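You operate a simulated robot arm through the tools that you are given. There is no shell and no other tool.

You are at the controls of a simulated two-armed robot. One attempt, no reset.

Task
Pick up the small carton from the shelf under the switch desk with one hand, pass it to the other hand and put it on the shelf under the rigging bench. Set down upright: small carton.
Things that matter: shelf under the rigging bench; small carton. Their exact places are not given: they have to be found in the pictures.

Only the result counts: the job must be done as asked and must still hold three seconds after the hand-in. Knocking over, shifting, dropping, spilling or breaking anything else fails it.

Robot
Two 7-joint arms with two-finger parallel grippers on one trunk, on a base that drives. Base frame: it is fixed to the floor where the robot stands at the start and does not move with it; the origin is under the middle of the robot, x ahead of it, y to its left, z up. Readings come in mm, rad, newtons and seconds.
The left shoulder is at the start at [50, 161, 1125], the right one opposite. With the tool pointing down near the work surface each hand reaches from about 100 to 520 mm from the robot's upright axis, wherever it stands, measured 20 degrees to its own side. Places, roughly: shelf under the rigging bench [1400, -4200, 400]. Payload 3.43 kg a hand.
The tool frame of a hand sits at the grasp point between the pads (the TCP): z along the fingers, y along the line on which they close. The tips reach 30 mm beyond it. Largest opening 94 mm; finger width 28, thickness 10; the body of the gripper, 50 by 96 mm, starts 55 mm behind the TCP.
Orientation is told as [roll, pitch, yaw] about the base's x, y, z axes, in that order, counted from this pose: with the fingers straight down and closing along the base's y, the tool's x points along the base's -x, its y along +y and its z along -z.

Tools
- The arms move only by the tool jog_arm. It takes "left_plan", "right_plan" or both (then of equal length, played together; a hand with none holds still); each is a list of rows, each a list of 7 numbers: the closure, from 0 (fully open) to 1 (shut), then the shift along the base's x, y, z in mm, then the turn, a rotation vector about the base's x, y, z in rad. In form: [[gripper, tx, ty, tz, rx, ry, rz], ...]. A call has 1 to 20 rows; each row shifts and turns the commanded pose from where the row before left it. Rows are played at 5 a second. More than 50 mm and 0.15 rad between two rows, or a gripper value outside its range, and nothing of the call is played. A pose out of reach is approached as far as the arm can. The call stops where the force on the tool passes 40 N (or 10 N more than at its start, if that is more) or the arm is blocked; 0.2 s more then pass. The fingers move at their own pace (about 45 mm/s each) and stop on an object; they squeeze with about 40 N. The grip force told is the motor's: it shows also when the fingers shut on nothing. Time passes only in rows, and 0.2 s behind the last, so rows that do not move let the fingers close. It gives the time, the measured TCP pose, the force on the tool (base axes), the opening and the grip force at its end, in the units of the frame above (readings bear some noise), with the torque about the TCP (base axes, N m) and any sound that the robot's microphone picked up.
- Cameras (640 x 400 px; columns grow to the right, rows downward): "scene" is now at [111, 13.7, 1221]; the picture's right is [0.11, -0.99, 0.00], its down [-0.89, -0.10, -0.45] and it looks along [0.44, 0.05, -0.90] (base axes); focal length 286 px, centre (320, 200). "left" rides on the left gripper at [76, -14, -102] in its tool frame; the picture's right is [0.18, 0.98, 0.00], its down [-0.75, 0.14, -0.64] and it looks along [-0.63, 0.12, 0.77] (tool axes); focal length 243 px, centre (320, 200). "right" rides on the right gripper at [76, 14, -102] in its tool frame; the picture's right is [-0.18, 0.98, 0.00], its down [-0.75, -0.14, -0.64] and it looks along [-0.63, -0.12, 0.77] (tool axes); focal length 243 px, centre (320, 200).
- get_image(camera): a new picture of that camera. It takes no simulated time.
- raise_lower(by): slides the trunk up (or, below 0, down) by that many mm; the arms and the scene camera ride with it, the base frame stays. It gives what a move gives, with no picture.
- drive_base(legs): drives the robot by 1 to 6 legs, each [ahead, left, turn to the left] in mm, mm and rad, along the robot's own axes; the way and the turn of a leg run together, so that a leg with both is an arc; at most 1500 mm and 3.142 rad a leg. The arms and the cameras ride along, it lands a little off, and it stops where it bumps. It gives what a move gives.
- head_to(pan, tilt): turns the head with the scene camera to pan (to the left, within 1.396 rad either way) and tilt (down, from -0.506 to 1.204), counted from straight ahead of the robot. It gives what a move gives.
- point_at(camera, pixels): there is no depth. For up to 12 entries [column, row, z] of the newest picture of that camera ("zoom" is the newest enlarged one), the place [x, y] in the base frame at which the ray of that pixel passes the height z, good to about 2 mm, but the place of the scene camera against the robot may be out by one fixed shift of up to 25 mm in any direction. It takes no simulated time.
- zoom(camera, box): a new picture of the part [left, top, right, bottom] of that camera's present view, enlarged. It takes no simulated time.
- finish_job(): hands the job in; it is judged then, once.

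Leave the grippers open and the arms clear of the work at the hand-in unless told otherwise.

The tools are called as a command line: name --argument value ..., lists and objects as JSON in quotes. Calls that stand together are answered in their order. jog_arm: Moves the arms, as the interface text tells. Its arguments: {"type":"object","properties":{"left_plan":{"type":"array","items":{"type":"array","items":{"type":"number"}}},"right_plan":{"type":"array","items":{"type":"array","items":{"type":"number"}}}},"required":[]} The other tools are called the same way: raise_lower (by) slides the trunk up or down; drive_base (legs) drives the base; head_to (pan, tilt) turns the head that bears the scene camera; get_image (camera) takes a picture; point_at (camera, pixels) gives the place at which the rays of pixels pass given heights; zoom (camera, box) takes an enlarged picture of a part of a camera's view; finish_job () hands the job in.

At the start:

```text
t: 0.0
left_tcp_pos: [319.3, 133.9, 783.5]
left_orientation: [0.0, 0.0, -0.001]
left_wrist_force: [-0.1, 0.8, 0.2]
left_wrist_torque: [0.01, -0.01, -0.01]
left_grip_width: 93.8
left_grip_force: 0.1
right_tcp_pos: [303.2, -169.6, 731.7]
right_orientation: [0.0, 0.001, -0.001]
right_wrist_force: [-0.1, 0.1, -0.7]
right_wrist_torque: [-0.02, 0.01, 0.02]
right_grip_width: 94.1
right_grip_force: 0.0
trunk travel left (down, up): [-153.0, 114.0]
robot x, y, heading: [-3.2, 1.2, -0.003]
head pan, tilt: [0.113, 1.108]
```

scene: 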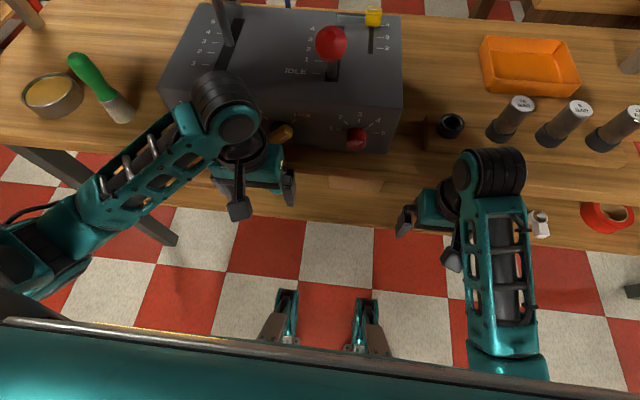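
right: 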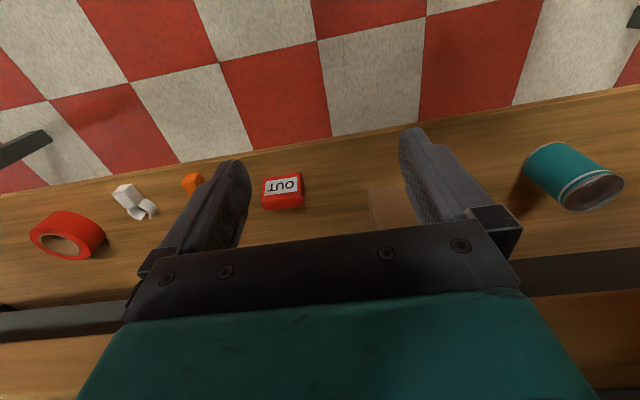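
left: 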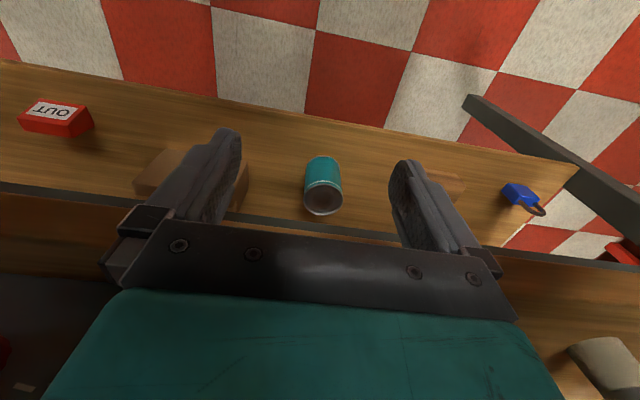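

The start pictures show the desk ahead with a lower shelf. In the left picture there are brown boxes at about (165,180) and (445,190). I'll take new enlarged pictures to tell them apart.

zoom --camera "left" --box '[0, 50, 640, 260]'

zoom --camera "scene" --box '[180, 100, 640, 260]'

zoom --camera "right" --box '[0, 80, 640, 320]'

```text
1.00 times, centred on (320, 155) of left (not enlarged: the box is as wide or as high as the picture)
```

zoom: 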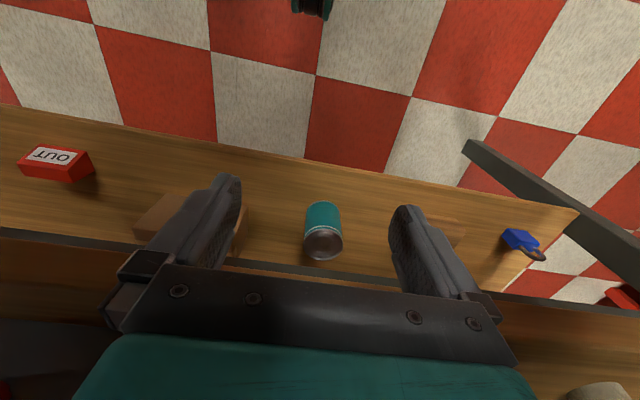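

```text
1.39 times, centred on (410, 180) of scene
```

zoom: 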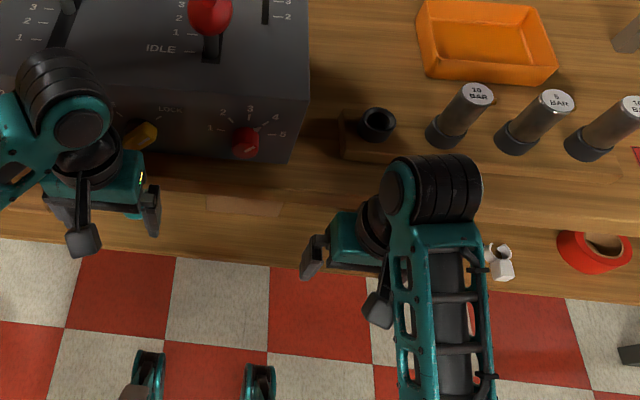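

```text
1.00 times, centred on (320, 200) of right (not enlarged: the box is as wide or as high as the picture)
```

zoom: 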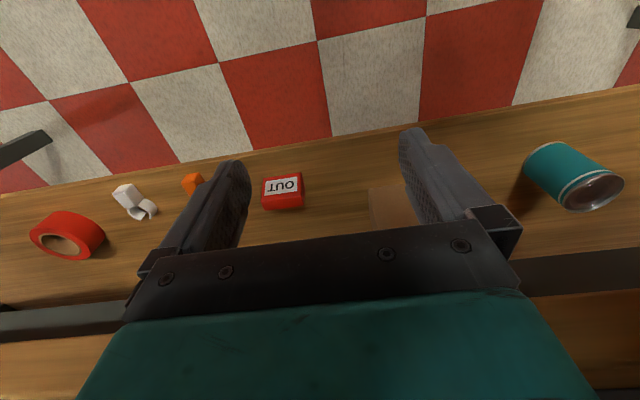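

The wrist pictures are upside down, with the top of the picture nearest the robot. Two brown boxes are partly hidden by the fingers. I'll back the base off a little and lift the head's gaze to see the desk shelf from the front.

drive_base --legs '[[-500, 0, 0]]'

head_to --pan 0.0 --tilt 0.75

get_image --camera "scene"

```text
t: 3.0
left_tcp_pos: [-183.4, 134.0, 784.3]
left_orientation: [0.0, -0.001, -0.002]
left_wrist_force: [0.7, 0.7, -0.2]
left_wrist_torque: [0.01, 0.01, 0.0]
left_grip_width: 93.9
left_grip_force: 0.2
right_tcp_pos: [-200.4, -169.6, 731.5]
right_orientation: [-0.003, 0.001, -0.003]
right_wrist_force: [-0.3, -0.4, 0.5]
right_wrist_torque: [0.01, -0.03, 0.03]
right_grip_width: 94.0
right_grip_force: 0.1
trunk travel left (down, up): [-153.0, 114.0]
robot x, y, heading: [-505.8, 3.6, -0.002]
head pan, tilt: [0.113, 1.108]
```

```text
t: 3.8
left_tcp_pos: [-182.9, 134.6, 783.1]
left_orientation: [0.0, 0.001, -0.003]
left_wrist_force: [-0.3, -0.5, 0.3]
left_wrist_torque: [0.02, 0.01, 0.01]
left_grip_width: 94.1
left_grip_force: 0.0
right_tcp_pos: [-200.6, -169.8, 731.1]
right_orientation: [0.001, 0.001, -0.002]
right_wrist_force: [-0.2, 0.1, -0.3]
right_wrist_torque: [0.0, -0.01, 0.04]
right_grip_width: 94.1
right_grip_force: 0.0
trunk travel left (down, up): [-153.0, 114.0]
robot x, y, heading: [-503.1, -2.7, -0.002]
head pan, tilt: [0.0, 0.75]
```

```text
taken
```

scene: 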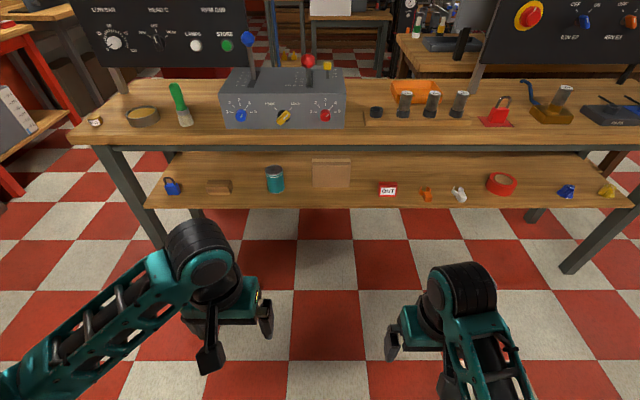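

The shelf is fully in view: a brown carton at (332,173), a flat brown thing at (218,187), a teal can at (275,180) and a red OUT block at (388,190). I'll zoom in there.

zoom --camera "scene" --box '[150, 130, 420, 230]'

point_at --camera "scene" --pixels '[[312, 187, 400], [351, 187, 400], [332, 205, 400], [165, 208, 400], [625, 208, 400], [320, 147, 750], [320, 139, 750], [320, 210, 380], [354, 156, 400]]'

```text
2.37 times, centred on (285, 180) of scene
```

zoom: 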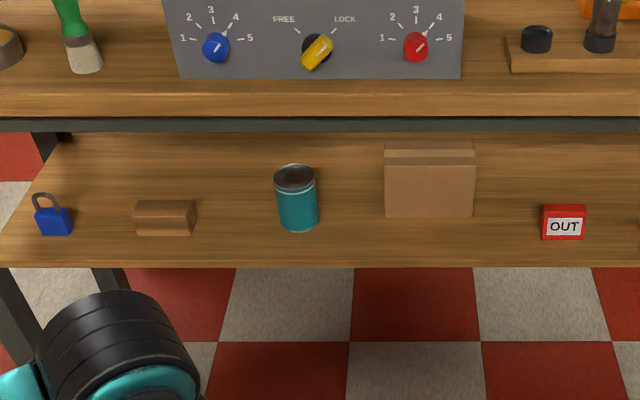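

```text
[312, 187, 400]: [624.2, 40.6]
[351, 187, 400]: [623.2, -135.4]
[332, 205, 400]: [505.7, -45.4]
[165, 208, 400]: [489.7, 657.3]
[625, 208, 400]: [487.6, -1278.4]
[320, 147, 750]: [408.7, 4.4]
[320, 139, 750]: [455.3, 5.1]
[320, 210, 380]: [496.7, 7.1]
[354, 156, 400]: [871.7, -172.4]
```

Next I'll measure the shelf height: the same points (bottom front of the can, OUT block, shelf edge) at several heights, so that I can compare them with a second view.

point_at --camera "scene" --pixels '[[276, 193.5, 200], [276, 193.5, 400], [276, 193.5, 600], [332, 212, 400], [332, 212, 600], [388, 201, 400], [388, 201, 600], [320, 147, 700], [320, 147, 900]]'

get_image --camera "left"

get_image --camera "right"

```text
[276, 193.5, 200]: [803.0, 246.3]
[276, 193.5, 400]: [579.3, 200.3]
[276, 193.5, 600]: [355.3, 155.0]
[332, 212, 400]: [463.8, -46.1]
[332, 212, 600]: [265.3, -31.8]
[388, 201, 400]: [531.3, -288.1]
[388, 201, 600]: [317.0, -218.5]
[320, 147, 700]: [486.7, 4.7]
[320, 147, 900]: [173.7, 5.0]
```

```text
taken
```

left: 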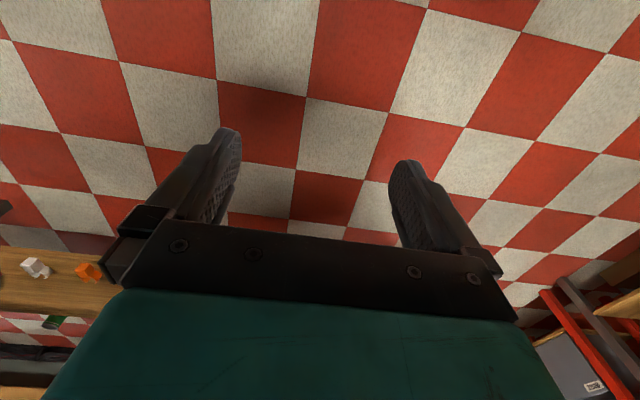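

```text
taken
```

right: 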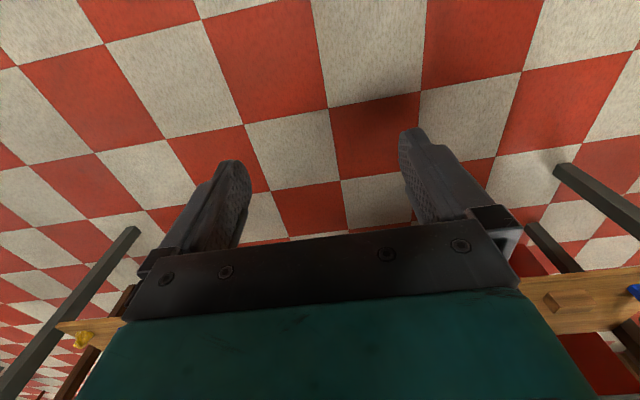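

A rough triangulation puts the shelf near z≈520, so the carton is about 150 wide, 40 deep and 130 tall, and partly under the desk. I need better numbers, so I'll lower the trunk for a second, lower view, looking under the desk.

raise_lower --by -150

head_to --pan 0.0 --tilt 0.6

get_image --camera "scene"

zoom --camera "scene" --box '[240, 120, 400, 220]'

```text
t: 5.5
left_tcp_pos: [-181.9, 134.9, 632.9]
left_orientation: [0.0, -0.001, -0.002]
left_wrist_force: [-0.1, -0.1, -0.6]
left_wrist_torque: [0.0, 0.0, -0.04]
left_grip_width: 94.1
left_grip_force: 0.0
right_tcp_pos: [-200.5, -170.9, 580.5]
right_orientation: [-0.001, 0.0, -0.002]
right_wrist_force: [0.1, -0.3, 0.8]
right_wrist_torque: [0.0, -0.03, -0.03]
right_grip_width: 94.1
right_grip_force: 0.1
trunk travel left (down, up): [-3.0, 264.0]
robot x, y, heading: [-504.2, 1.4, -0.001]
head pan, tilt: [0.0, 0.75]
```

```text
t: 6.2
left_tcp_pos: [-181.8, 135.0, 632.9]
left_orientation: [-0.001, 0.0, -0.002]
left_wrist_force: [0.1, -0.4, 0.2]
left_wrist_torque: [-0.03, 0.0, 0.02]
left_grip_width: 94.1
left_grip_force: 0.1
right_tcp_pos: [-200.5, -169.6, 581.3]
right_orientation: [0.0, 0.0, -0.002]
right_wrist_force: [-0.3, 0.4, 0.5]
right_wrist_torque: [-0.01, 0.0, -0.03]
right_grip_width: 94.2
right_grip_force: 0.1
trunk travel left (down, up): [-3.0, 264.0]
robot x, y, heading: [-501.5, 1.3, 0.0]
head pan, tilt: [0.0, 0.6]
```

```text
taken
```

scene: 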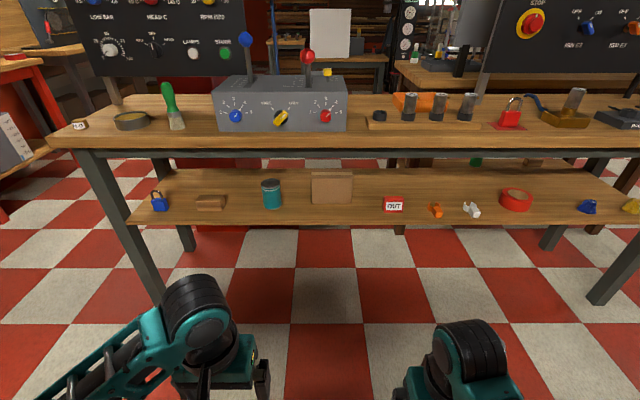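

```text
4.00 times, centred on (320, 170) of scene
```

zoom: 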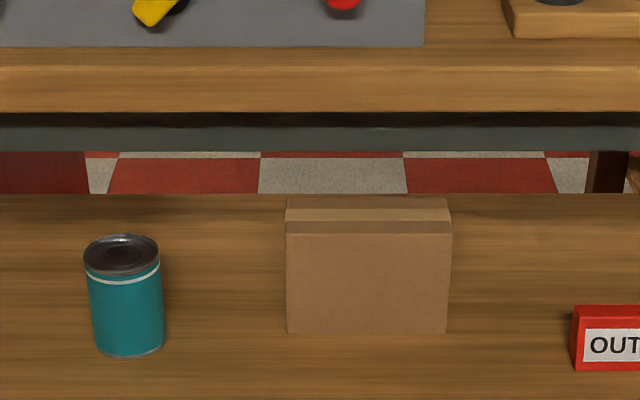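

The carton is now clear: front-bottom corners at zoom (286,332) and (446,334), front-top at (286,233) and (452,233), back-top at (286,197) and (449,198). I'll fetch the rays of these, the can, the shelf edge and the desk's bottom edge.

point_at --camera "zoom" --pixels '[[286, 332, 400], [286, 332, 500], [446, 334, 500], [286, 233, 600], [452, 233, 600], [286, 197, 600], [449, 198, 600], [124, 357, 500], [320, 112, 700], [320, 151, 700], [575, 370, 500], [320, 193, 500]]'

point_at --camera "scene" --pixels '[[320, 223, 500], [320, 223, 400], [320, 148, 700], [320, 149, 800]]'

```text
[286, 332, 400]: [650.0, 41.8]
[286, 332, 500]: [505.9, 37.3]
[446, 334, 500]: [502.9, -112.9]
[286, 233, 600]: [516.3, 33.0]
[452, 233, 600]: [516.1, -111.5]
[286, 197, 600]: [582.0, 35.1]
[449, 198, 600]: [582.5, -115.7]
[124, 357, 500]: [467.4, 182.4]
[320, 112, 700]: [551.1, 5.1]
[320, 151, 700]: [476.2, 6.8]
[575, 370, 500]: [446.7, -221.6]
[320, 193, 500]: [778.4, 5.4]
```

```text
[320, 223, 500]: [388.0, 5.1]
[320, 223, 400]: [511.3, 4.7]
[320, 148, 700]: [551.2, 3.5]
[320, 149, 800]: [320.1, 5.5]
```

Comparing the two views, the shelf top is at z≈500 with its front edge at x≈388. The carton spans x≈506–571, y≈-113…+37 and z≈500–606. The desk's apron bottom is at about z≈727, x≈420, so a top grasp is blocked. The 65 mm depth is the only side the gripper can span, and it faces the robot crosswise. My plan is to nudge the carton round on the shelf and then grip it from the front. First I test whether the right hand can pitch so its fingers point forward, 30° below level.

jog_arm --right_plan '[[0, 20, 0, 0, 0, -0.131, 0], [0, 20, 0, 0, 0, -0.131, 0], [0, 20, 0, 0, 0, -0.131, 0], [0, 20, 0, 0, 0, -0.131, 0], [0, 20, 0, 0, 0, -0.131, 0], [0, 20, 0, 0, 0, -0.131, 0], [0, 20, 0, 0, 0, -0.131, 0], [0, 20, 0, 0, 0, -0.131, 0], [0, 0, 0, 0, 0, 0, 0], [0, 0, 0, 0, 0, 0, 0]]'

head_to --pan 0.0 --tilt 0.8

get_image --camera "scene"

get_image --camera "right"

```text
t: 8.4
left_tcp_pos: [-184.1, 135.4, 633.9]
left_orientation: [-0.001, 0.0, -0.001]
left_wrist_force: [-1.4, -0.5, 0.4]
left_wrist_torque: [0.01, 0.02, 0.01]
left_grip_width: 94.0
left_grip_force: 0.1
right_tcp_pos: [-40.4, -170.2, 580.7]
right_orientation: [0.003, -1.048, -0.003]
right_wrist_force: [0.8, 0.4, -0.2]
right_wrist_torque: [0.03, -0.01, -0.01]
right_grip_width: 94.2
right_grip_force: 0.0
trunk travel left (down, up): [-3.0, 264.0]
robot x, y, heading: [-504.9, 0.0, -0.006]
head pan, tilt: [0.0, 0.6]
```

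```text
t: 9.2
left_tcp_pos: [-182.1, 134.8, 633.1]
left_orientation: [-0.001, 0.001, 0.0]
left_wrist_force: [0.3, 0.0, 0.2]
left_wrist_torque: [-0.04, 0.01, 0.01]
left_grip_width: 94.1
left_grip_force: 0.1
right_tcp_pos: [-39.3, -170.4, 580.4]
right_orientation: [0.003, -1.048, -0.004]
right_wrist_force: [-0.1, 0.7, -0.5]
right_wrist_torque: [0.0, 0.03, 0.01]
right_grip_width: 94.0
right_grip_force: 0.0
trunk travel left (down, up): [-3.0, 264.0]
robot x, y, heading: [-501.2, -3.2, -0.005]
head pan, tilt: [0.0, 0.799]
```

```text
taken
```

scene: 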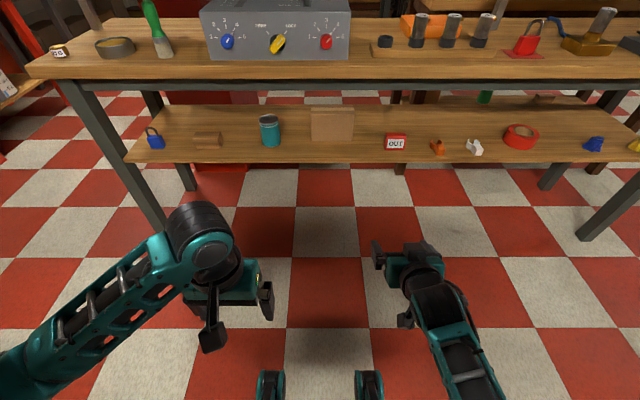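

```text
taken
```

right: 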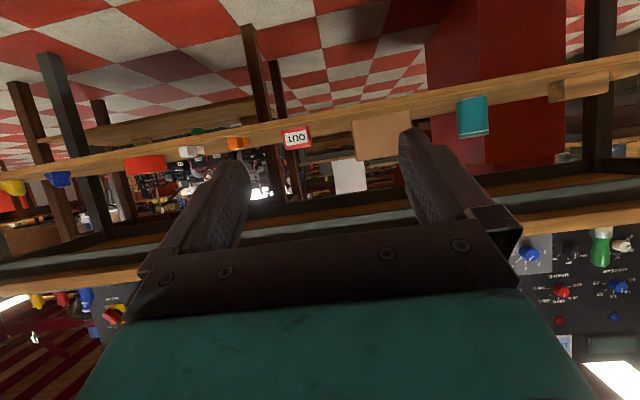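

The pitch works. The right camera looks at the shelf front from low down (upside down), with the carton at about (380,138). I'll enlarge it to read the carton's edges.

zoom --camera "right" --box '[270, 70, 430, 170]'

zoom --camera "scene" --box '[240, 90, 400, 190]'

zoom --camera "scene" --box '[360, 220, 520, 320]'

```text
4.00 times, centred on (350, 120) of right
```

zoom: 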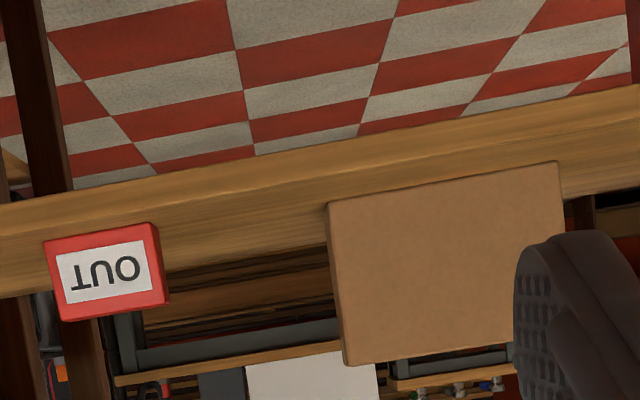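

```text
4.00 times, centred on (320, 140) of scene
```

zoom: 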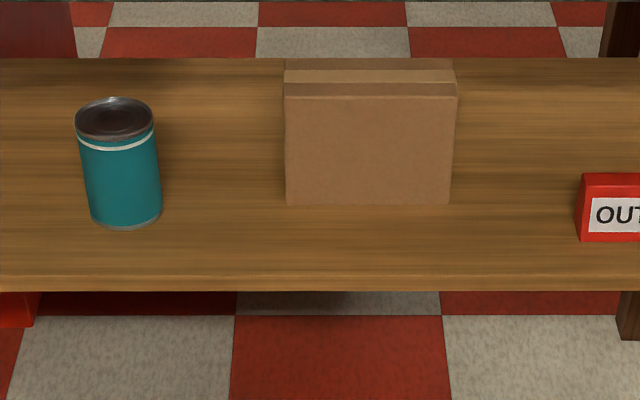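

```text
4.00 times, centred on (440, 270) of scene
```

zoom: 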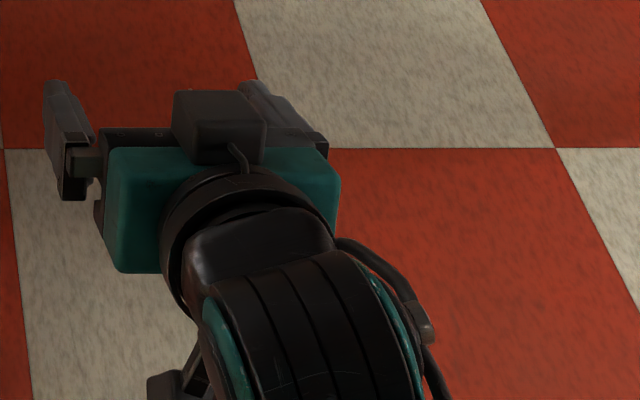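

I'll get rays for the carton's bottom corners in both zoomed views. First I take the right zoom again so it is the newest enlarged picture.

zoom --camera "right" --box '[270, 70, 430, 170]'

point_at --camera "zoom" --pixels '[[325, 204, 500], [325, 204, 480], [325, 204, 510], [558, 162, 500], [558, 162, 480], [345, 366, 600], [345, 366, 610], [160, 224, 500], [40, 290, 500], [345, 366, 590]]'

zoom --camera "scene" --box '[240, 90, 400, 190]'

point_at --camera "zoom" --pixels '[[285, 204, 500], [285, 204, 480], [451, 205, 500], [285, 97, 600], [457, 96, 600], [285, 60, 600], [456, 60, 600], [320, 276, 500], [320, 276, 480], [320, 59, 500], [126, 228, 500]]'

```text
4.00 times, centred on (350, 120) of right
```

zoom: 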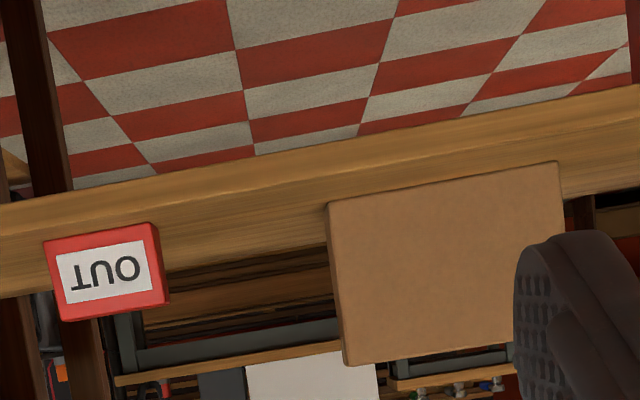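

```text
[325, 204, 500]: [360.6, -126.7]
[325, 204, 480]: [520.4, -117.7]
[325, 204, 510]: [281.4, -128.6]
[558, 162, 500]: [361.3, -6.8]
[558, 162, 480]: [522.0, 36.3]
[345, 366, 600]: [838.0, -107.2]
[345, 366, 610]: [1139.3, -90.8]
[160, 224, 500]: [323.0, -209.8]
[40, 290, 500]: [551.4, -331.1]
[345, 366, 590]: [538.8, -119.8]
```

```text
4.00 times, centred on (320, 140) of scene
```

zoom: 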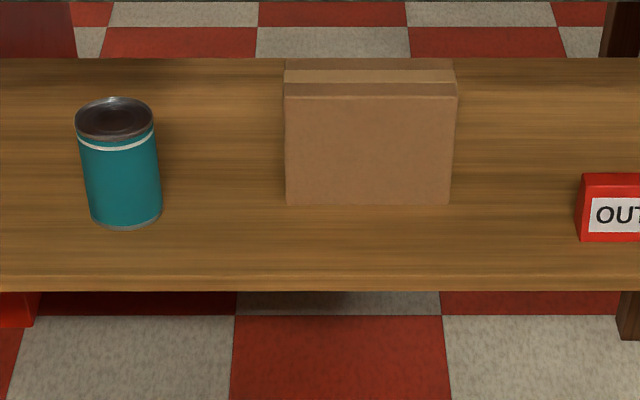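

```text
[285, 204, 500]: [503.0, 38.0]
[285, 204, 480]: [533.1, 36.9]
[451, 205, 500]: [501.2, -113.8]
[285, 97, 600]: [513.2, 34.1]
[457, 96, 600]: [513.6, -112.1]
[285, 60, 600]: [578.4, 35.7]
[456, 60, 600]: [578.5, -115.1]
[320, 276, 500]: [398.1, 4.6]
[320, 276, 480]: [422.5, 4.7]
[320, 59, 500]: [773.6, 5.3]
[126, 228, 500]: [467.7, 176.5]
```

The right camera puts the shelf at z≈480, which agrees with the scene view at the same height (carton front x≈520–535). To find the scene camera's fixed shift, I'll check my own fingertips in the scene view: zoom pixels (55,82) and (243,83) are at about full-picture (373.8,240.5) and (420.8,240.8).

point_at --camera "scene" --pixels '[[373.8, 240.5, 577], [420.8, 240.8, 577], [373.8, 240.5, 565], [320, 85, 700], [320, 85, 760], [320, 95, 700], [266, 302, 0], [320, 200, 500]]'

zoom --camera "scene" --box '[360, 230, 440, 280]'

```text
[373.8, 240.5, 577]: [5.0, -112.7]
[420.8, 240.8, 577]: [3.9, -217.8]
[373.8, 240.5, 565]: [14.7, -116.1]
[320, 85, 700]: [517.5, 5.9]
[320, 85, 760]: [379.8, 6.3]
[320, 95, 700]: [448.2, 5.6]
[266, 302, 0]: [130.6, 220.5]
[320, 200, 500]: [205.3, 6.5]
```

```text
8.00 times, centred on (400, 255) of scene
```

zoom: 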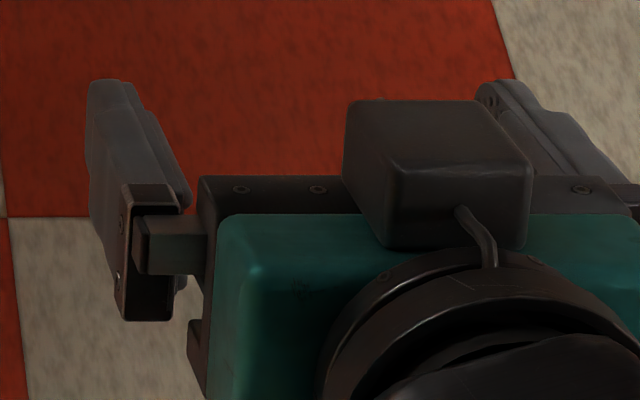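

The scene camera's shift looks like about +11…+25 mm in x and about +4 in y, so the carton's front is truly at x≈515 and the shelf at z≈481. Next I'll find the apron's lower edge in the right camera, in the dark beam at about (600,180).

zoom --camera "right" --box '[480, 120, 640, 220]'

point_at --camera "right" --pixels '[[600, 177, 680], [600, 177, 720], [600, 187, 720], [600, 205, 740], [600, 205, 780], [300, 232, 740], [300, 215, 720]]'

```text
4.00 times, centred on (560, 170) of right
```

zoom: 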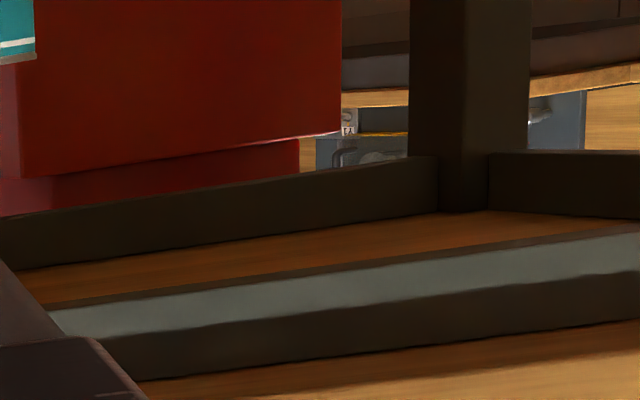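

```text
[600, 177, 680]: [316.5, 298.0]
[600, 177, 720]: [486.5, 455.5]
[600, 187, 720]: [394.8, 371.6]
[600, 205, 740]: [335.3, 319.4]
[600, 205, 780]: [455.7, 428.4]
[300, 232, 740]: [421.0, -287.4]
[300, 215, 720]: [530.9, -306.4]
```

The apron's lower front edge is at about z≈728, x≈400, and the shelf front edge at x≈404, giving a window of about 245 mm. Next I test the right arm's forward reach in free air (+150 mm, down 40) and draw the left hand back out of the way.

jog_arm --right_plan '[[0.5, 40, 0, -10, 0, 0, 0], [1, 40, 0, -10, 0, 0, 0], [1, 40, 0, -10, 0, 0, 0], [1, 30, 0, -10, 0, 0, 0], [1, 0, 0, 0, 0, 0, 0], [1, 0, 0, 0, 0, 0, 0]]' --left_plan '[[0, -30, 10, 20, 0, 0, 0], [0, -30, 10, 20, 0, 0, 0], [0, -30, 10, 20, 0, 0, 0], [0, -30, 10, 20, 0, 0, 0], [0, 0, 0, 0, 0, 0, 0], [0, 0, 0, 0, 0, 0, 0]]'

get_image --camera "scene"

```text
t: 10.6
left_tcp_pos: [-261.4, 159.8, 690.2]
left_orientation: [0.001, 0.001, -0.003]
left_wrist_force: [-0.4, -0.7, 0.0]
left_wrist_torque: [0.01, 0.03, 0.01]
left_grip_width: 94.2
left_grip_force: 0.1
left hand out of reach, approached as far as the arm can: row 3, 4
right_tcp_pos: [111.7, -169.4, 541.6]
right_orientation: [0.003, -1.048, -0.006]
right_wrist_force: [0.5, 1.0, 0.1]
right_wrist_torque: [0.02, -0.01, 0.01]
right_grip_width: 0.1
right_grip_force: 24.6
trunk travel left (down, up): [-3.0, 264.0]
robot x, y, heading: [-502.0, 2.3, -0.002]
head pan, tilt: [0.0, 0.799]
```

```text
taken
```

scene: 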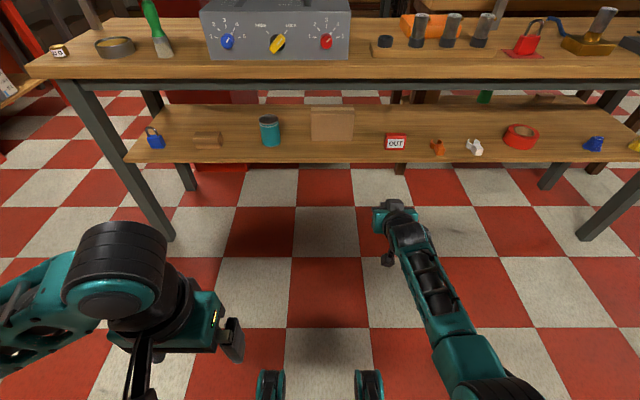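

The right arm reaches 613 mm ahead of the axis without trouble. I'll pull the right hand back 150 mm, then drive 130 mm left and 300 mm ahead.

jog_arm --right_plan '[[1, -40, 0, 0, 0, 0, 0], [1, -40, 0, 0, 0, 0, 0], [1, -40, 0, 0, 0, 0, 0], [1, -30, 0, 0, 0, 0, 0], [1, 0, 0, 0, 0, 0, 0]]'

drive_base --legs '[[0, 130, 0], [320, 0, 0]]'

get_image --camera "scene"

get_image --camera "right"

get_image --camera "left"

```text
t: 11.8
left_tcp_pos: [-260.1, 159.7, 690.2]
left_orientation: [0.001, 0.0, -0.002]
left_wrist_force: [0.0, -0.5, 0.1]
left_wrist_torque: [-0.01, 0.01, -0.01]
left_grip_width: 94.0
left_grip_force: 0.0
right_tcp_pos: [-30.7, -188.8, 547.5]
right_orientation: [-0.088, -1.067, 0.075]
right_wrist_force: [0.0, -0.7, -0.3]
right_wrist_torque: [0.0, -0.02, 0.01]
right_grip_width: 0.0
right_grip_force: 32.8
trunk travel left (down, up): [-3.0, 264.0]
robot x, y, heading: [-505.5, 2.1, -0.005]
head pan, tilt: [0.0, 0.799]
```

```text
t: 15.3
left_tcp_pos: [60.0, 288.7, 690.2]
left_orientation: [-0.001, 0.002, -0.001]
left_wrist_force: [-0.6, 0.1, 0.2]
left_wrist_torque: [0.01, 0.01, -0.02]
left_grip_width: 93.7
left_grip_force: 0.0
right_tcp_pos: [285.8, -59.2, 543.4]
right_orientation: [-0.087, -1.057, 0.074]
right_wrist_force: [0.6, 0.1, 0.2]
right_wrist_torque: [0.0, -0.02, -0.01]
right_grip_width: 0.0
right_grip_force: 32.3
trunk travel left (down, up): [-3.0, 264.0]
robot x, y, heading: [-182.1, 129.9, -0.008]
head pan, tilt: [0.0, 0.799]
```

```text
taken
```

scene: 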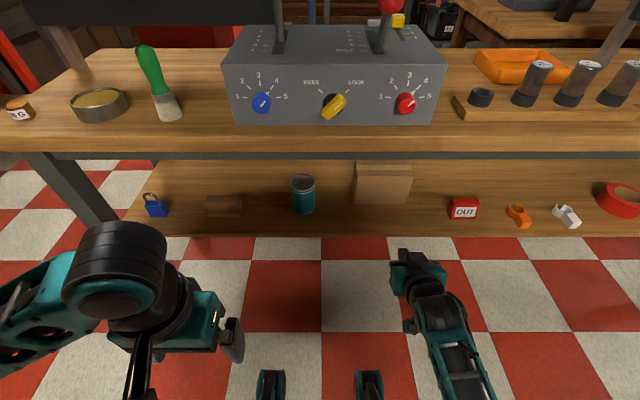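

```text
taken
```

right: 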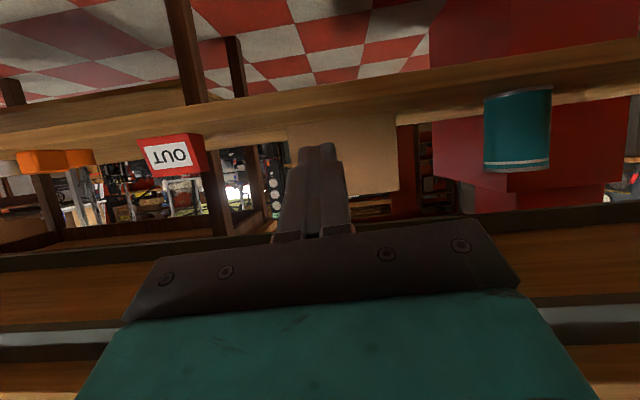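

```text
taken
```

left: 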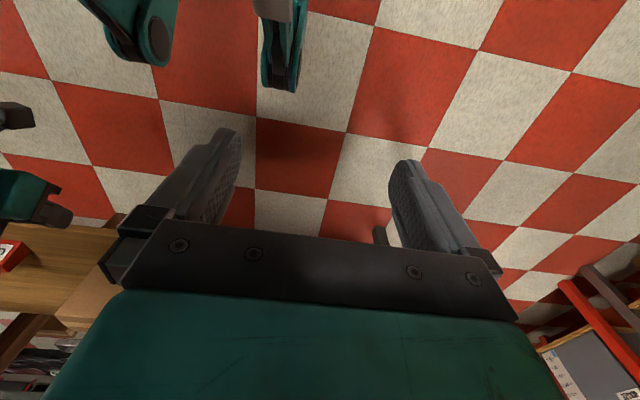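

After pulling back, the right hand settled slightly twisted (roll -0.09, yaw 0.07), probably near a joint limit. I'll push it forward 60 mm and left 58 mm to see if it straightens. The carton front is still well ahead (x≈515).

jog_arm --right_plan '[[1, 20, 20, 0, 0, 0, 0], [1, 20, 20, 0, 0, 0, 0], [1, 20, 18, 0, 0, 0, 0], [1, 0, 0, 0, 0, 0, 0], [1, 0, 0, 0, 0, 0, 0]]'

```text
t: 16.1
left_tcp_pos: [59.6, 287.1, 689.9]
left_orientation: [0.0, 0.002, -0.003]
left_wrist_force: [-0.5, 0.4, -0.4]
left_wrist_torque: [-0.05, -0.02, 0.01]
left_grip_width: 93.6
left_grip_force: 0.2
right_tcp_pos: [324.7, -81.7, 523.8]
right_orientation: [-0.403, -0.999, 0.356]
right_wrist_force: [0.4, -0.5, -0.1]
right_wrist_torque: [-0.04, 0.01, -0.01]
right_grip_width: 0.1
right_grip_force: 33.2
trunk travel left (down, up): [-3.0, 264.0]
robot x, y, heading: [-178.8, 129.0, 0.002]
head pan, tilt: [0.0, 0.799]
stopped in row 3 (right hand): the arm was blocked; the commanded pose is now the measured one
```

The right arm was blocked. I'll look around to see what holds it.

head_to --pan -0.4 --tilt 1.1

get_image --camera "scene"

get_image --camera "left"

```text
t: 16.9
left_tcp_pos: [59.9, 288.4, 690.4]
left_orientation: [0.0, 0.0, -0.002]
left_wrist_force: [-0.6, 1.0, 0.0]
left_wrist_torque: [0.04, -0.02, 0.02]
left_grip_width: 94.0
left_grip_force: 0.0
right_tcp_pos: [326.6, -82.6, 522.7]
right_orientation: [-0.403, -0.997, 0.355]
right_wrist_force: [0.6, 0.2, -0.8]
right_wrist_torque: [0.03, -0.01, 0.02]
right_grip_width: 0.0
right_grip_force: 32.8
trunk travel left (down, up): [-3.0, 264.0]
robot x, y, heading: [-177.6, 129.3, 0.001]
head pan, tilt: [-0.4, 1.1]
```

```text
taken
```

scene: 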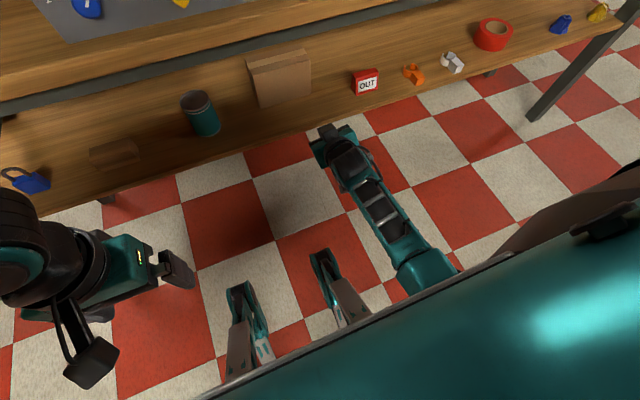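

```text
taken
```

left: 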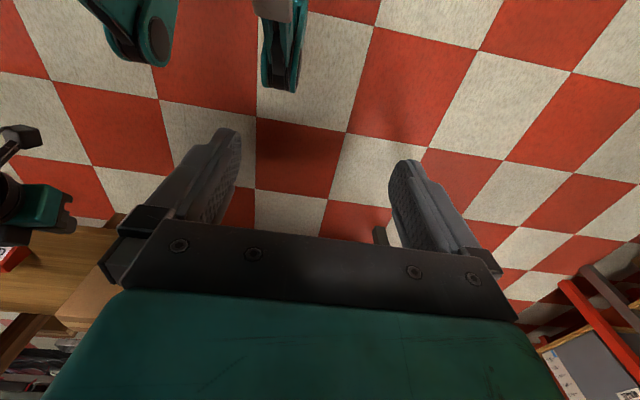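

The right elbow seems to have run up against the robot's own chest, so the arm must stay more extended when low. I'll move the hand forward 105 mm and up 20 while undoing the twist (about +0.21 rad about x). The tips stay short of the carton.

jog_arm --right_plan '[[1, 30, 0, 10, 0.07, -0.005, -0.004], [1, 30, 0, 10, 0.07, -0.005, -0.004], [1, 30, 0, 0, 0.07, -0.004, -0.003], [1, 15, 0, 0, 0, 0, 0], [1, 0, 0, 0, 0, 0, 0]]'

get_image --camera "scene"

```text
t: 18.1
left_tcp_pos: [58.9, 289.3, 690.7]
left_orientation: [-0.001, 0.002, -0.002]
left_wrist_force: [-0.1, -0.4, -0.4]
left_wrist_torque: [0.01, -0.02, 0.01]
left_grip_width: 93.9
left_grip_force: 0.1
right_tcp_pos: [430.6, -81.9, 544.8]
right_orientation: [-0.009, -1.051, 0.007]
right_wrist_force: [-0.1, 0.1, -0.4]
right_wrist_torque: [-0.03, -0.03, 0.0]
right_grip_width: 0.0
right_grip_force: 32.9
trunk travel left (down, up): [-3.0, 264.0]
robot x, y, heading: [-183.1, 128.9, 0.001]
head pan, tilt: [-0.4, 1.1]
```

```text
taken
```

scene: 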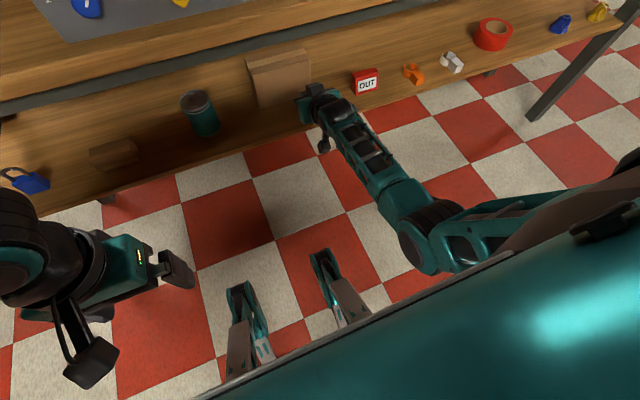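

The arm is straight now, with its elbow out to the right. Instead of swinging the arm inward, I'll drive the base 97 mm left to bring the closed fingers in front of the carton's left end (y≈+16).

drive_base --legs '[[0, 97, 0]]'

head_to --pan -0.35 --tilt 0.85

get_image --camera "scene"

get_image --camera "right"

```text
t: 19.6
left_tcp_pos: [59.4, 386.4, 690.2]
left_orientation: [0.0, 0.003, -0.002]
left_wrist_force: [0.1, -0.6, -0.5]
left_wrist_torque: [0.02, -0.01, 0.0]
left_grip_width: 94.1
left_grip_force: 0.1
right_tcp_pos: [430.8, 16.6, 543.3]
right_orientation: [-0.011, -1.049, 0.006]
right_wrist_force: [-0.1, 0.2, -0.3]
right_wrist_torque: [-0.02, 0.04, -0.04]
right_grip_width: 0.0
right_grip_force: 33.0
trunk travel left (down, up): [-3.0, 264.0]
robot x, y, heading: [-180.2, 227.6, -0.0]
head pan, tilt: [-0.4, 1.1]
```

```text
t: 20.4
left_tcp_pos: [58.8, 385.9, 691.1]
left_orientation: [0.001, 0.002, -0.002]
left_wrist_force: [-0.4, -0.4, 0.5]
left_wrist_torque: [0.02, 0.03, 0.01]
left_grip_width: 94.2
left_grip_force: 0.2
right_tcp_pos: [430.6, 16.3, 543.4]
right_orientation: [-0.008, -1.051, 0.005]
right_wrist_force: [0.2, 0.3, -0.1]
right_wrist_torque: [-0.01, 0.0, 0.0]
right_grip_width: 0.0
right_grip_force: 32.7
trunk travel left (down, up): [-3.0, 264.0]
robot x, y, heading: [-185.6, 227.3, -0.006]
head pan, tilt: [-0.351, 0.85]
```

```text
taken
```

scene: 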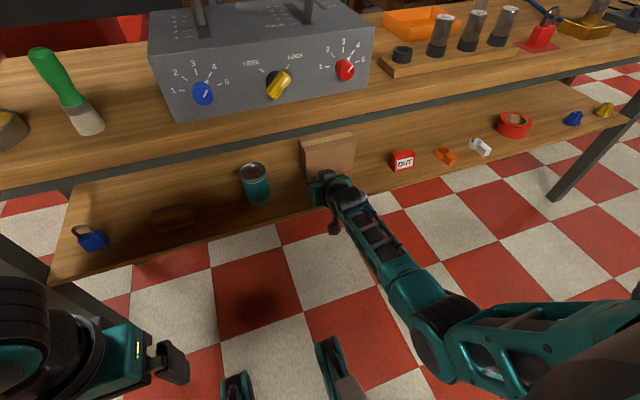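

```text
taken
```

right: 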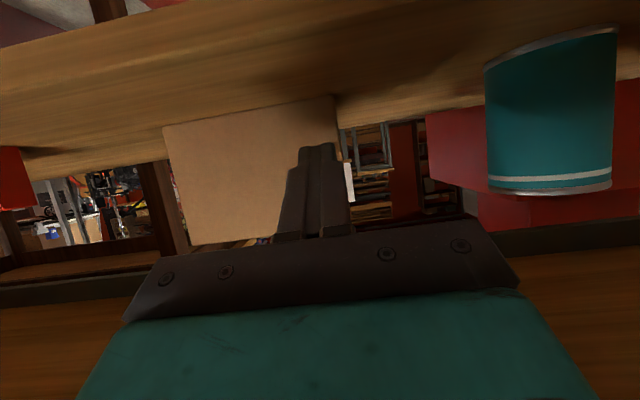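

The fingers (y≈16) are lined up just inside the carton's left edge. To gain reach, I draw the hand back 35 mm and then drive the base 70 mm ahead.

jog_arm --right_plan '[[1, -18, 0, 0, 0, 0, 0], [1, -17, 0, 0, 0, 0, 0], [1, 0, 0, 0, 0, 0, 0]]'

drive_base --legs '[[70, 0, 0]]'

get_image --camera "right"

get_image --camera "scene"

```text
t: 21.2
left_tcp_pos: [59.7, 386.3, 691.0]
left_orientation: [0.0, 0.003, -0.003]
left_wrist_force: [0.3, 0.0, 0.0]
left_wrist_torque: [-0.04, 0.0, 0.01]
left_grip_width: 94.3
left_grip_force: 0.1
right_tcp_pos: [396.3, 16.4, 542.8]
right_orientation: [-0.009, -1.049, 0.005]
right_wrist_force: [0.4, 0.5, -0.1]
right_wrist_torque: [-0.02, -0.01, 0.0]
right_grip_width: 0.0
right_grip_force: 32.5
trunk travel left (down, up): [-3.0, 264.0]
robot x, y, heading: [-184.0, 226.3, -0.001]
head pan, tilt: [-0.351, 0.85]
```

```text
t: 22.2
left_tcp_pos: [129.9, 386.4, 689.6]
left_orientation: [-0.001, 0.002, -0.003]
left_wrist_force: [1.2, 0.7, 0.4]
left_wrist_torque: [0.03, -0.02, -0.01]
left_grip_width: 93.9
left_grip_force: 0.1
right_tcp_pos: [465.5, 17.0, 543.5]
right_orientation: [-0.01, -1.052, 0.007]
right_wrist_force: [-0.5, 0.4, 0.3]
right_wrist_torque: [-0.02, 0.02, 0.04]
right_grip_width: 0.1
right_grip_force: 32.7
trunk travel left (down, up): [-3.0, 264.0]
robot x, y, heading: [-112.4, 227.8, -0.002]
head pan, tilt: [-0.351, 0.85]
```

```text
taken
```

right: 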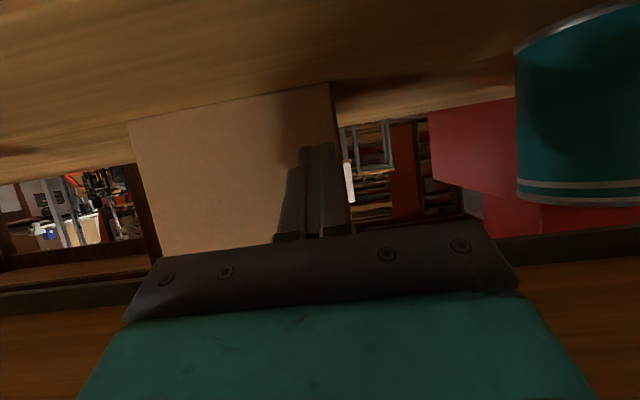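

```text
taken
```

scene: 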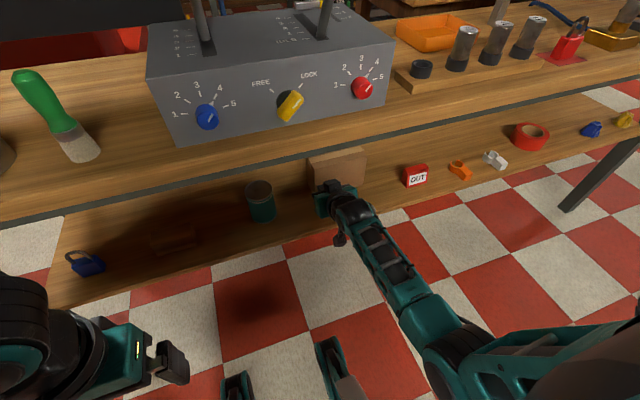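

Before touching, I read the carton's bottom corners, now close up at right-camera pixels (329,82) and (128,121), plus the shelf edge and can.

point_at --camera "right" --pixels '[[329, 82, 481], [128, 121, 481], [329, 82, 476], [128, 121, 476], [516, 52, 481], [0, 183, 481], [163, 257, 589], [163, 257, 585]]'

```text
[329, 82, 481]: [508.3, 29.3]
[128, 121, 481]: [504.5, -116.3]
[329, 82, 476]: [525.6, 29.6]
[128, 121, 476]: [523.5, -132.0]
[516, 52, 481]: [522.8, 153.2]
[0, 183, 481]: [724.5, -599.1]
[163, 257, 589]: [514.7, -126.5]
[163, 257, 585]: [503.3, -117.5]
```

So the shelf is at z≈482, the carton front at x≈505, and its width runs y≈-116…+29. I shift the fingers 7 mm right and push forward gently by 35 mm, then look.

jog_arm --right_plan '[[1, 0, -7, 0, 0, 0, 0], [1, 8, 0, 0, 0, 0, 0], [1, 8, 0, 0, 0, 0, 0], [1, 8, 0, 0, 0, 0, 0], [1, 8, 0, 0, 0, 0, 0], [1, 4, 0, 0, 0, 0, 0]]'

get_image --camera "right"

zoom --camera "scene" --box '[220, 120, 460, 270]'

```text
t: 23.6
left_tcp_pos: [129.7, 387.2, 689.6]
left_orientation: [0.0, 0.001, -0.002]
left_wrist_force: [0.0, -0.5, 0.1]
left_wrist_torque: [-0.02, 0.01, 0.0]
left_grip_width: 93.9
left_grip_force: 0.0
right_tcp_pos: [500.7, 8.2, 543.7]
right_orientation: [-0.01, -1.05, 0.004]
right_wrist_force: [-1.7, 0.0, 0.0]
right_wrist_torque: [0.0, 0.0, 0.02]
right_grip_width: 0.0
right_grip_force: 33.4
trunk travel left (down, up): [-3.0, 264.0]
robot x, y, heading: [-116.9, 225.1, -0.002]
head pan, tilt: [-0.351, 0.85]
```

```text
taken
```

right: 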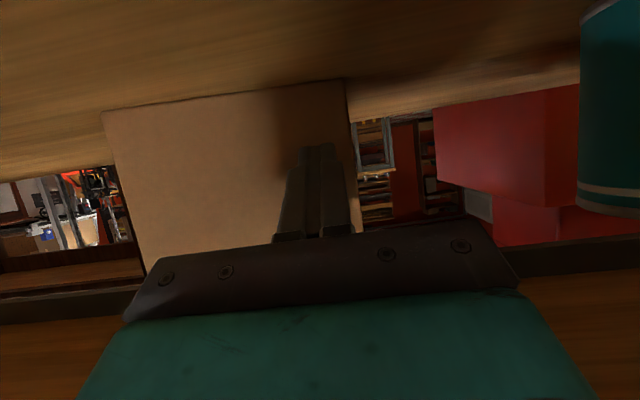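

```text
2.67 times, centred on (340, 195) of scene
```

zoom: 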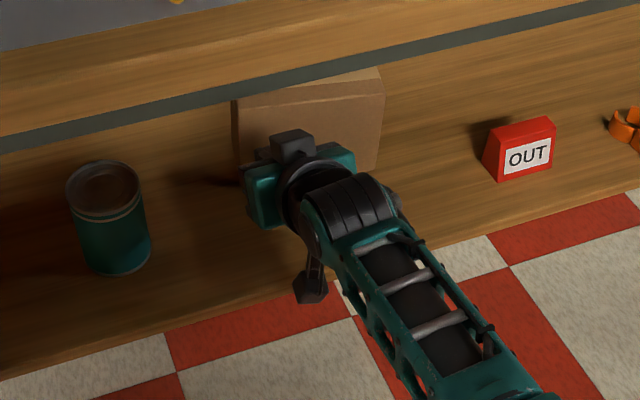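

The force is -1.7 N, so the push has just begun and the carton's left end is receding slightly. I continue 30 mm.

jog_arm --right_plan '[[1, 8, 0, 0, 0, 0, 0], [1, 8, 0, 0, 0, 0, 0], [1, 8, 0, 0, 0, 0, 0], [1, 8, 0, 0, 0, 0, 0]]'

get_image --camera "right"

zoom --camera "scene" --box '[220, 120, 460, 270]'

```text
t: 24.6
left_tcp_pos: [130.6, 385.6, 690.8]
left_orientation: [-0.001, 0.002, -0.001]
left_wrist_force: [0.7, 0.8, 0.8]
left_wrist_torque: [0.0, 0.01, 0.0]
left_grip_width: 94.1
left_grip_force: 0.0
right_tcp_pos: [534.4, 9.7, 543.9]
right_orientation: [-0.01, -1.051, 0.005]
right_wrist_force: [0.6, 0.6, 0.4]
right_wrist_torque: [-0.04, 0.03, 0.0]
right_grip_width: 0.1
right_grip_force: 33.1
trunk travel left (down, up): [-3.0, 264.0]
robot x, y, heading: [-110.9, 227.7, -0.003]
head pan, tilt: [-0.351, 0.85]
```

```text
taken
```

right: 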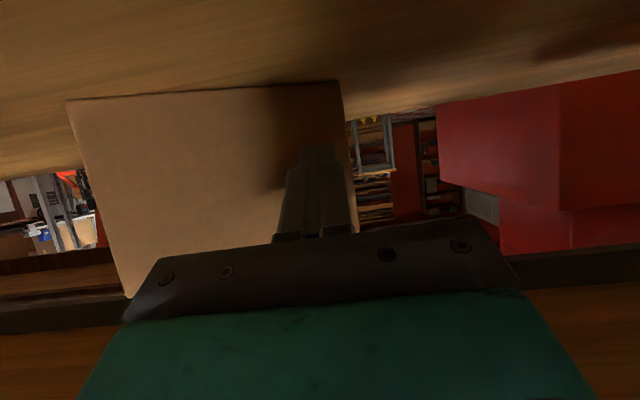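

```text
2.67 times, centred on (340, 195) of scene
```

zoom: 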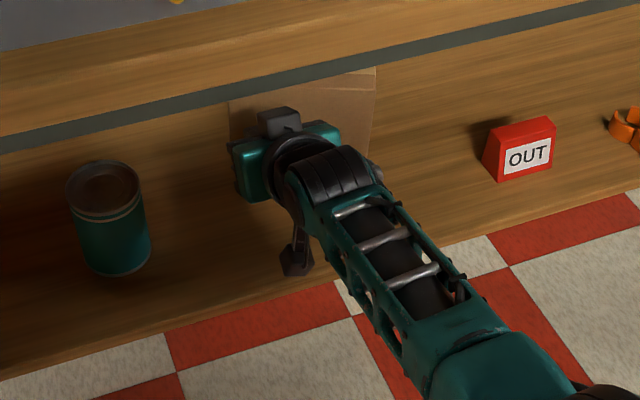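

It is turning. I read the front-bottom corners, (340,80) and (67,100).

point_at --camera "right" --pixels '[[340, 80, 482], [67, 100, 482]]'

```text
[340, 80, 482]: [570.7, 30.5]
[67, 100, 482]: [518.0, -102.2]
```

The carton has turned about 22° clockwise (left corner (571,30), right corner (518,-102)). I keep pushing roughly square to the face, forward and slightly right.

jog_arm --right_plan '[[1, 8, -2, 0, 0, 0, 0], [1, 8, -2, 0, 0, 0, 0], [1, 8, -3, 0, 0, 0, 0], [1, 8, -4, 0, 0, 0, 0], [1, 8, -4, 0, 0, 0, 0]]'

get_image --camera "right"

zoom --camera "scene" --box '[220, 120, 460, 270]'

```text
t: 25.8
left_tcp_pos: [129.4, 387.6, 690.1]
left_orientation: [0.001, 0.001, -0.002]
left_wrist_force: [0.2, 0.5, -0.1]
left_wrist_torque: [0.0, 0.03, -0.02]
left_grip_width: 94.0
left_grip_force: 0.1
right_tcp_pos: [574.5, -5.5, 544.0]
right_orientation: [-0.009, -1.05, 0.005]
right_wrist_force: [-0.2, -0.4, -0.2]
right_wrist_torque: [0.01, -0.03, -0.01]
right_grip_width: 0.3
right_grip_force: 33.0
trunk travel left (down, up): [-3.0, 264.0]
robot x, y, heading: [-110.2, 229.2, -0.003]
head pan, tilt: [-0.351, 0.85]
```

```text
taken
```

right: 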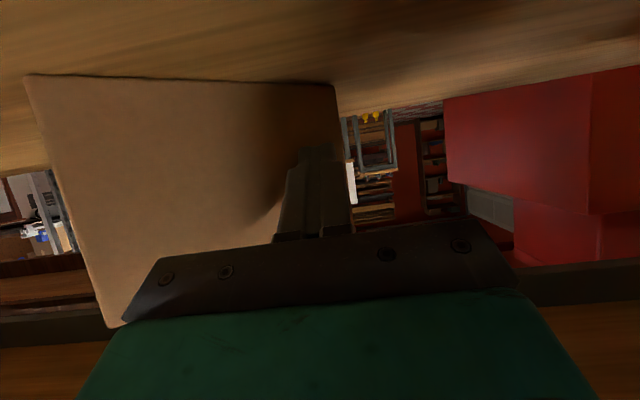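

```text
2.67 times, centred on (340, 195) of scene
```

zoom: 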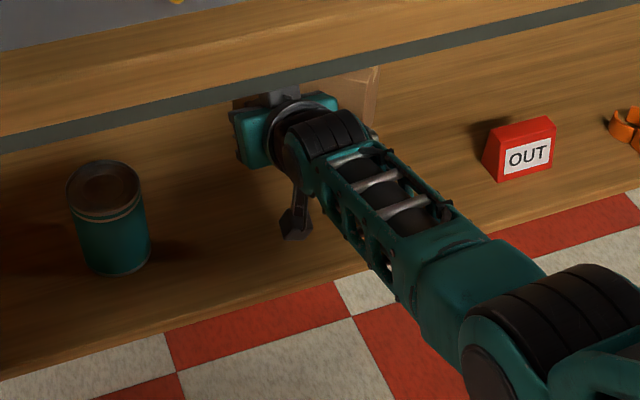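

point_at --camera "right" --pixels '[[334, 86, 482], [24, 75, 482], [122, 327, 586]]'

```text
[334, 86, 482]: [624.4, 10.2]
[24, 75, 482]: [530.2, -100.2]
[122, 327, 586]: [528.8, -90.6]
```

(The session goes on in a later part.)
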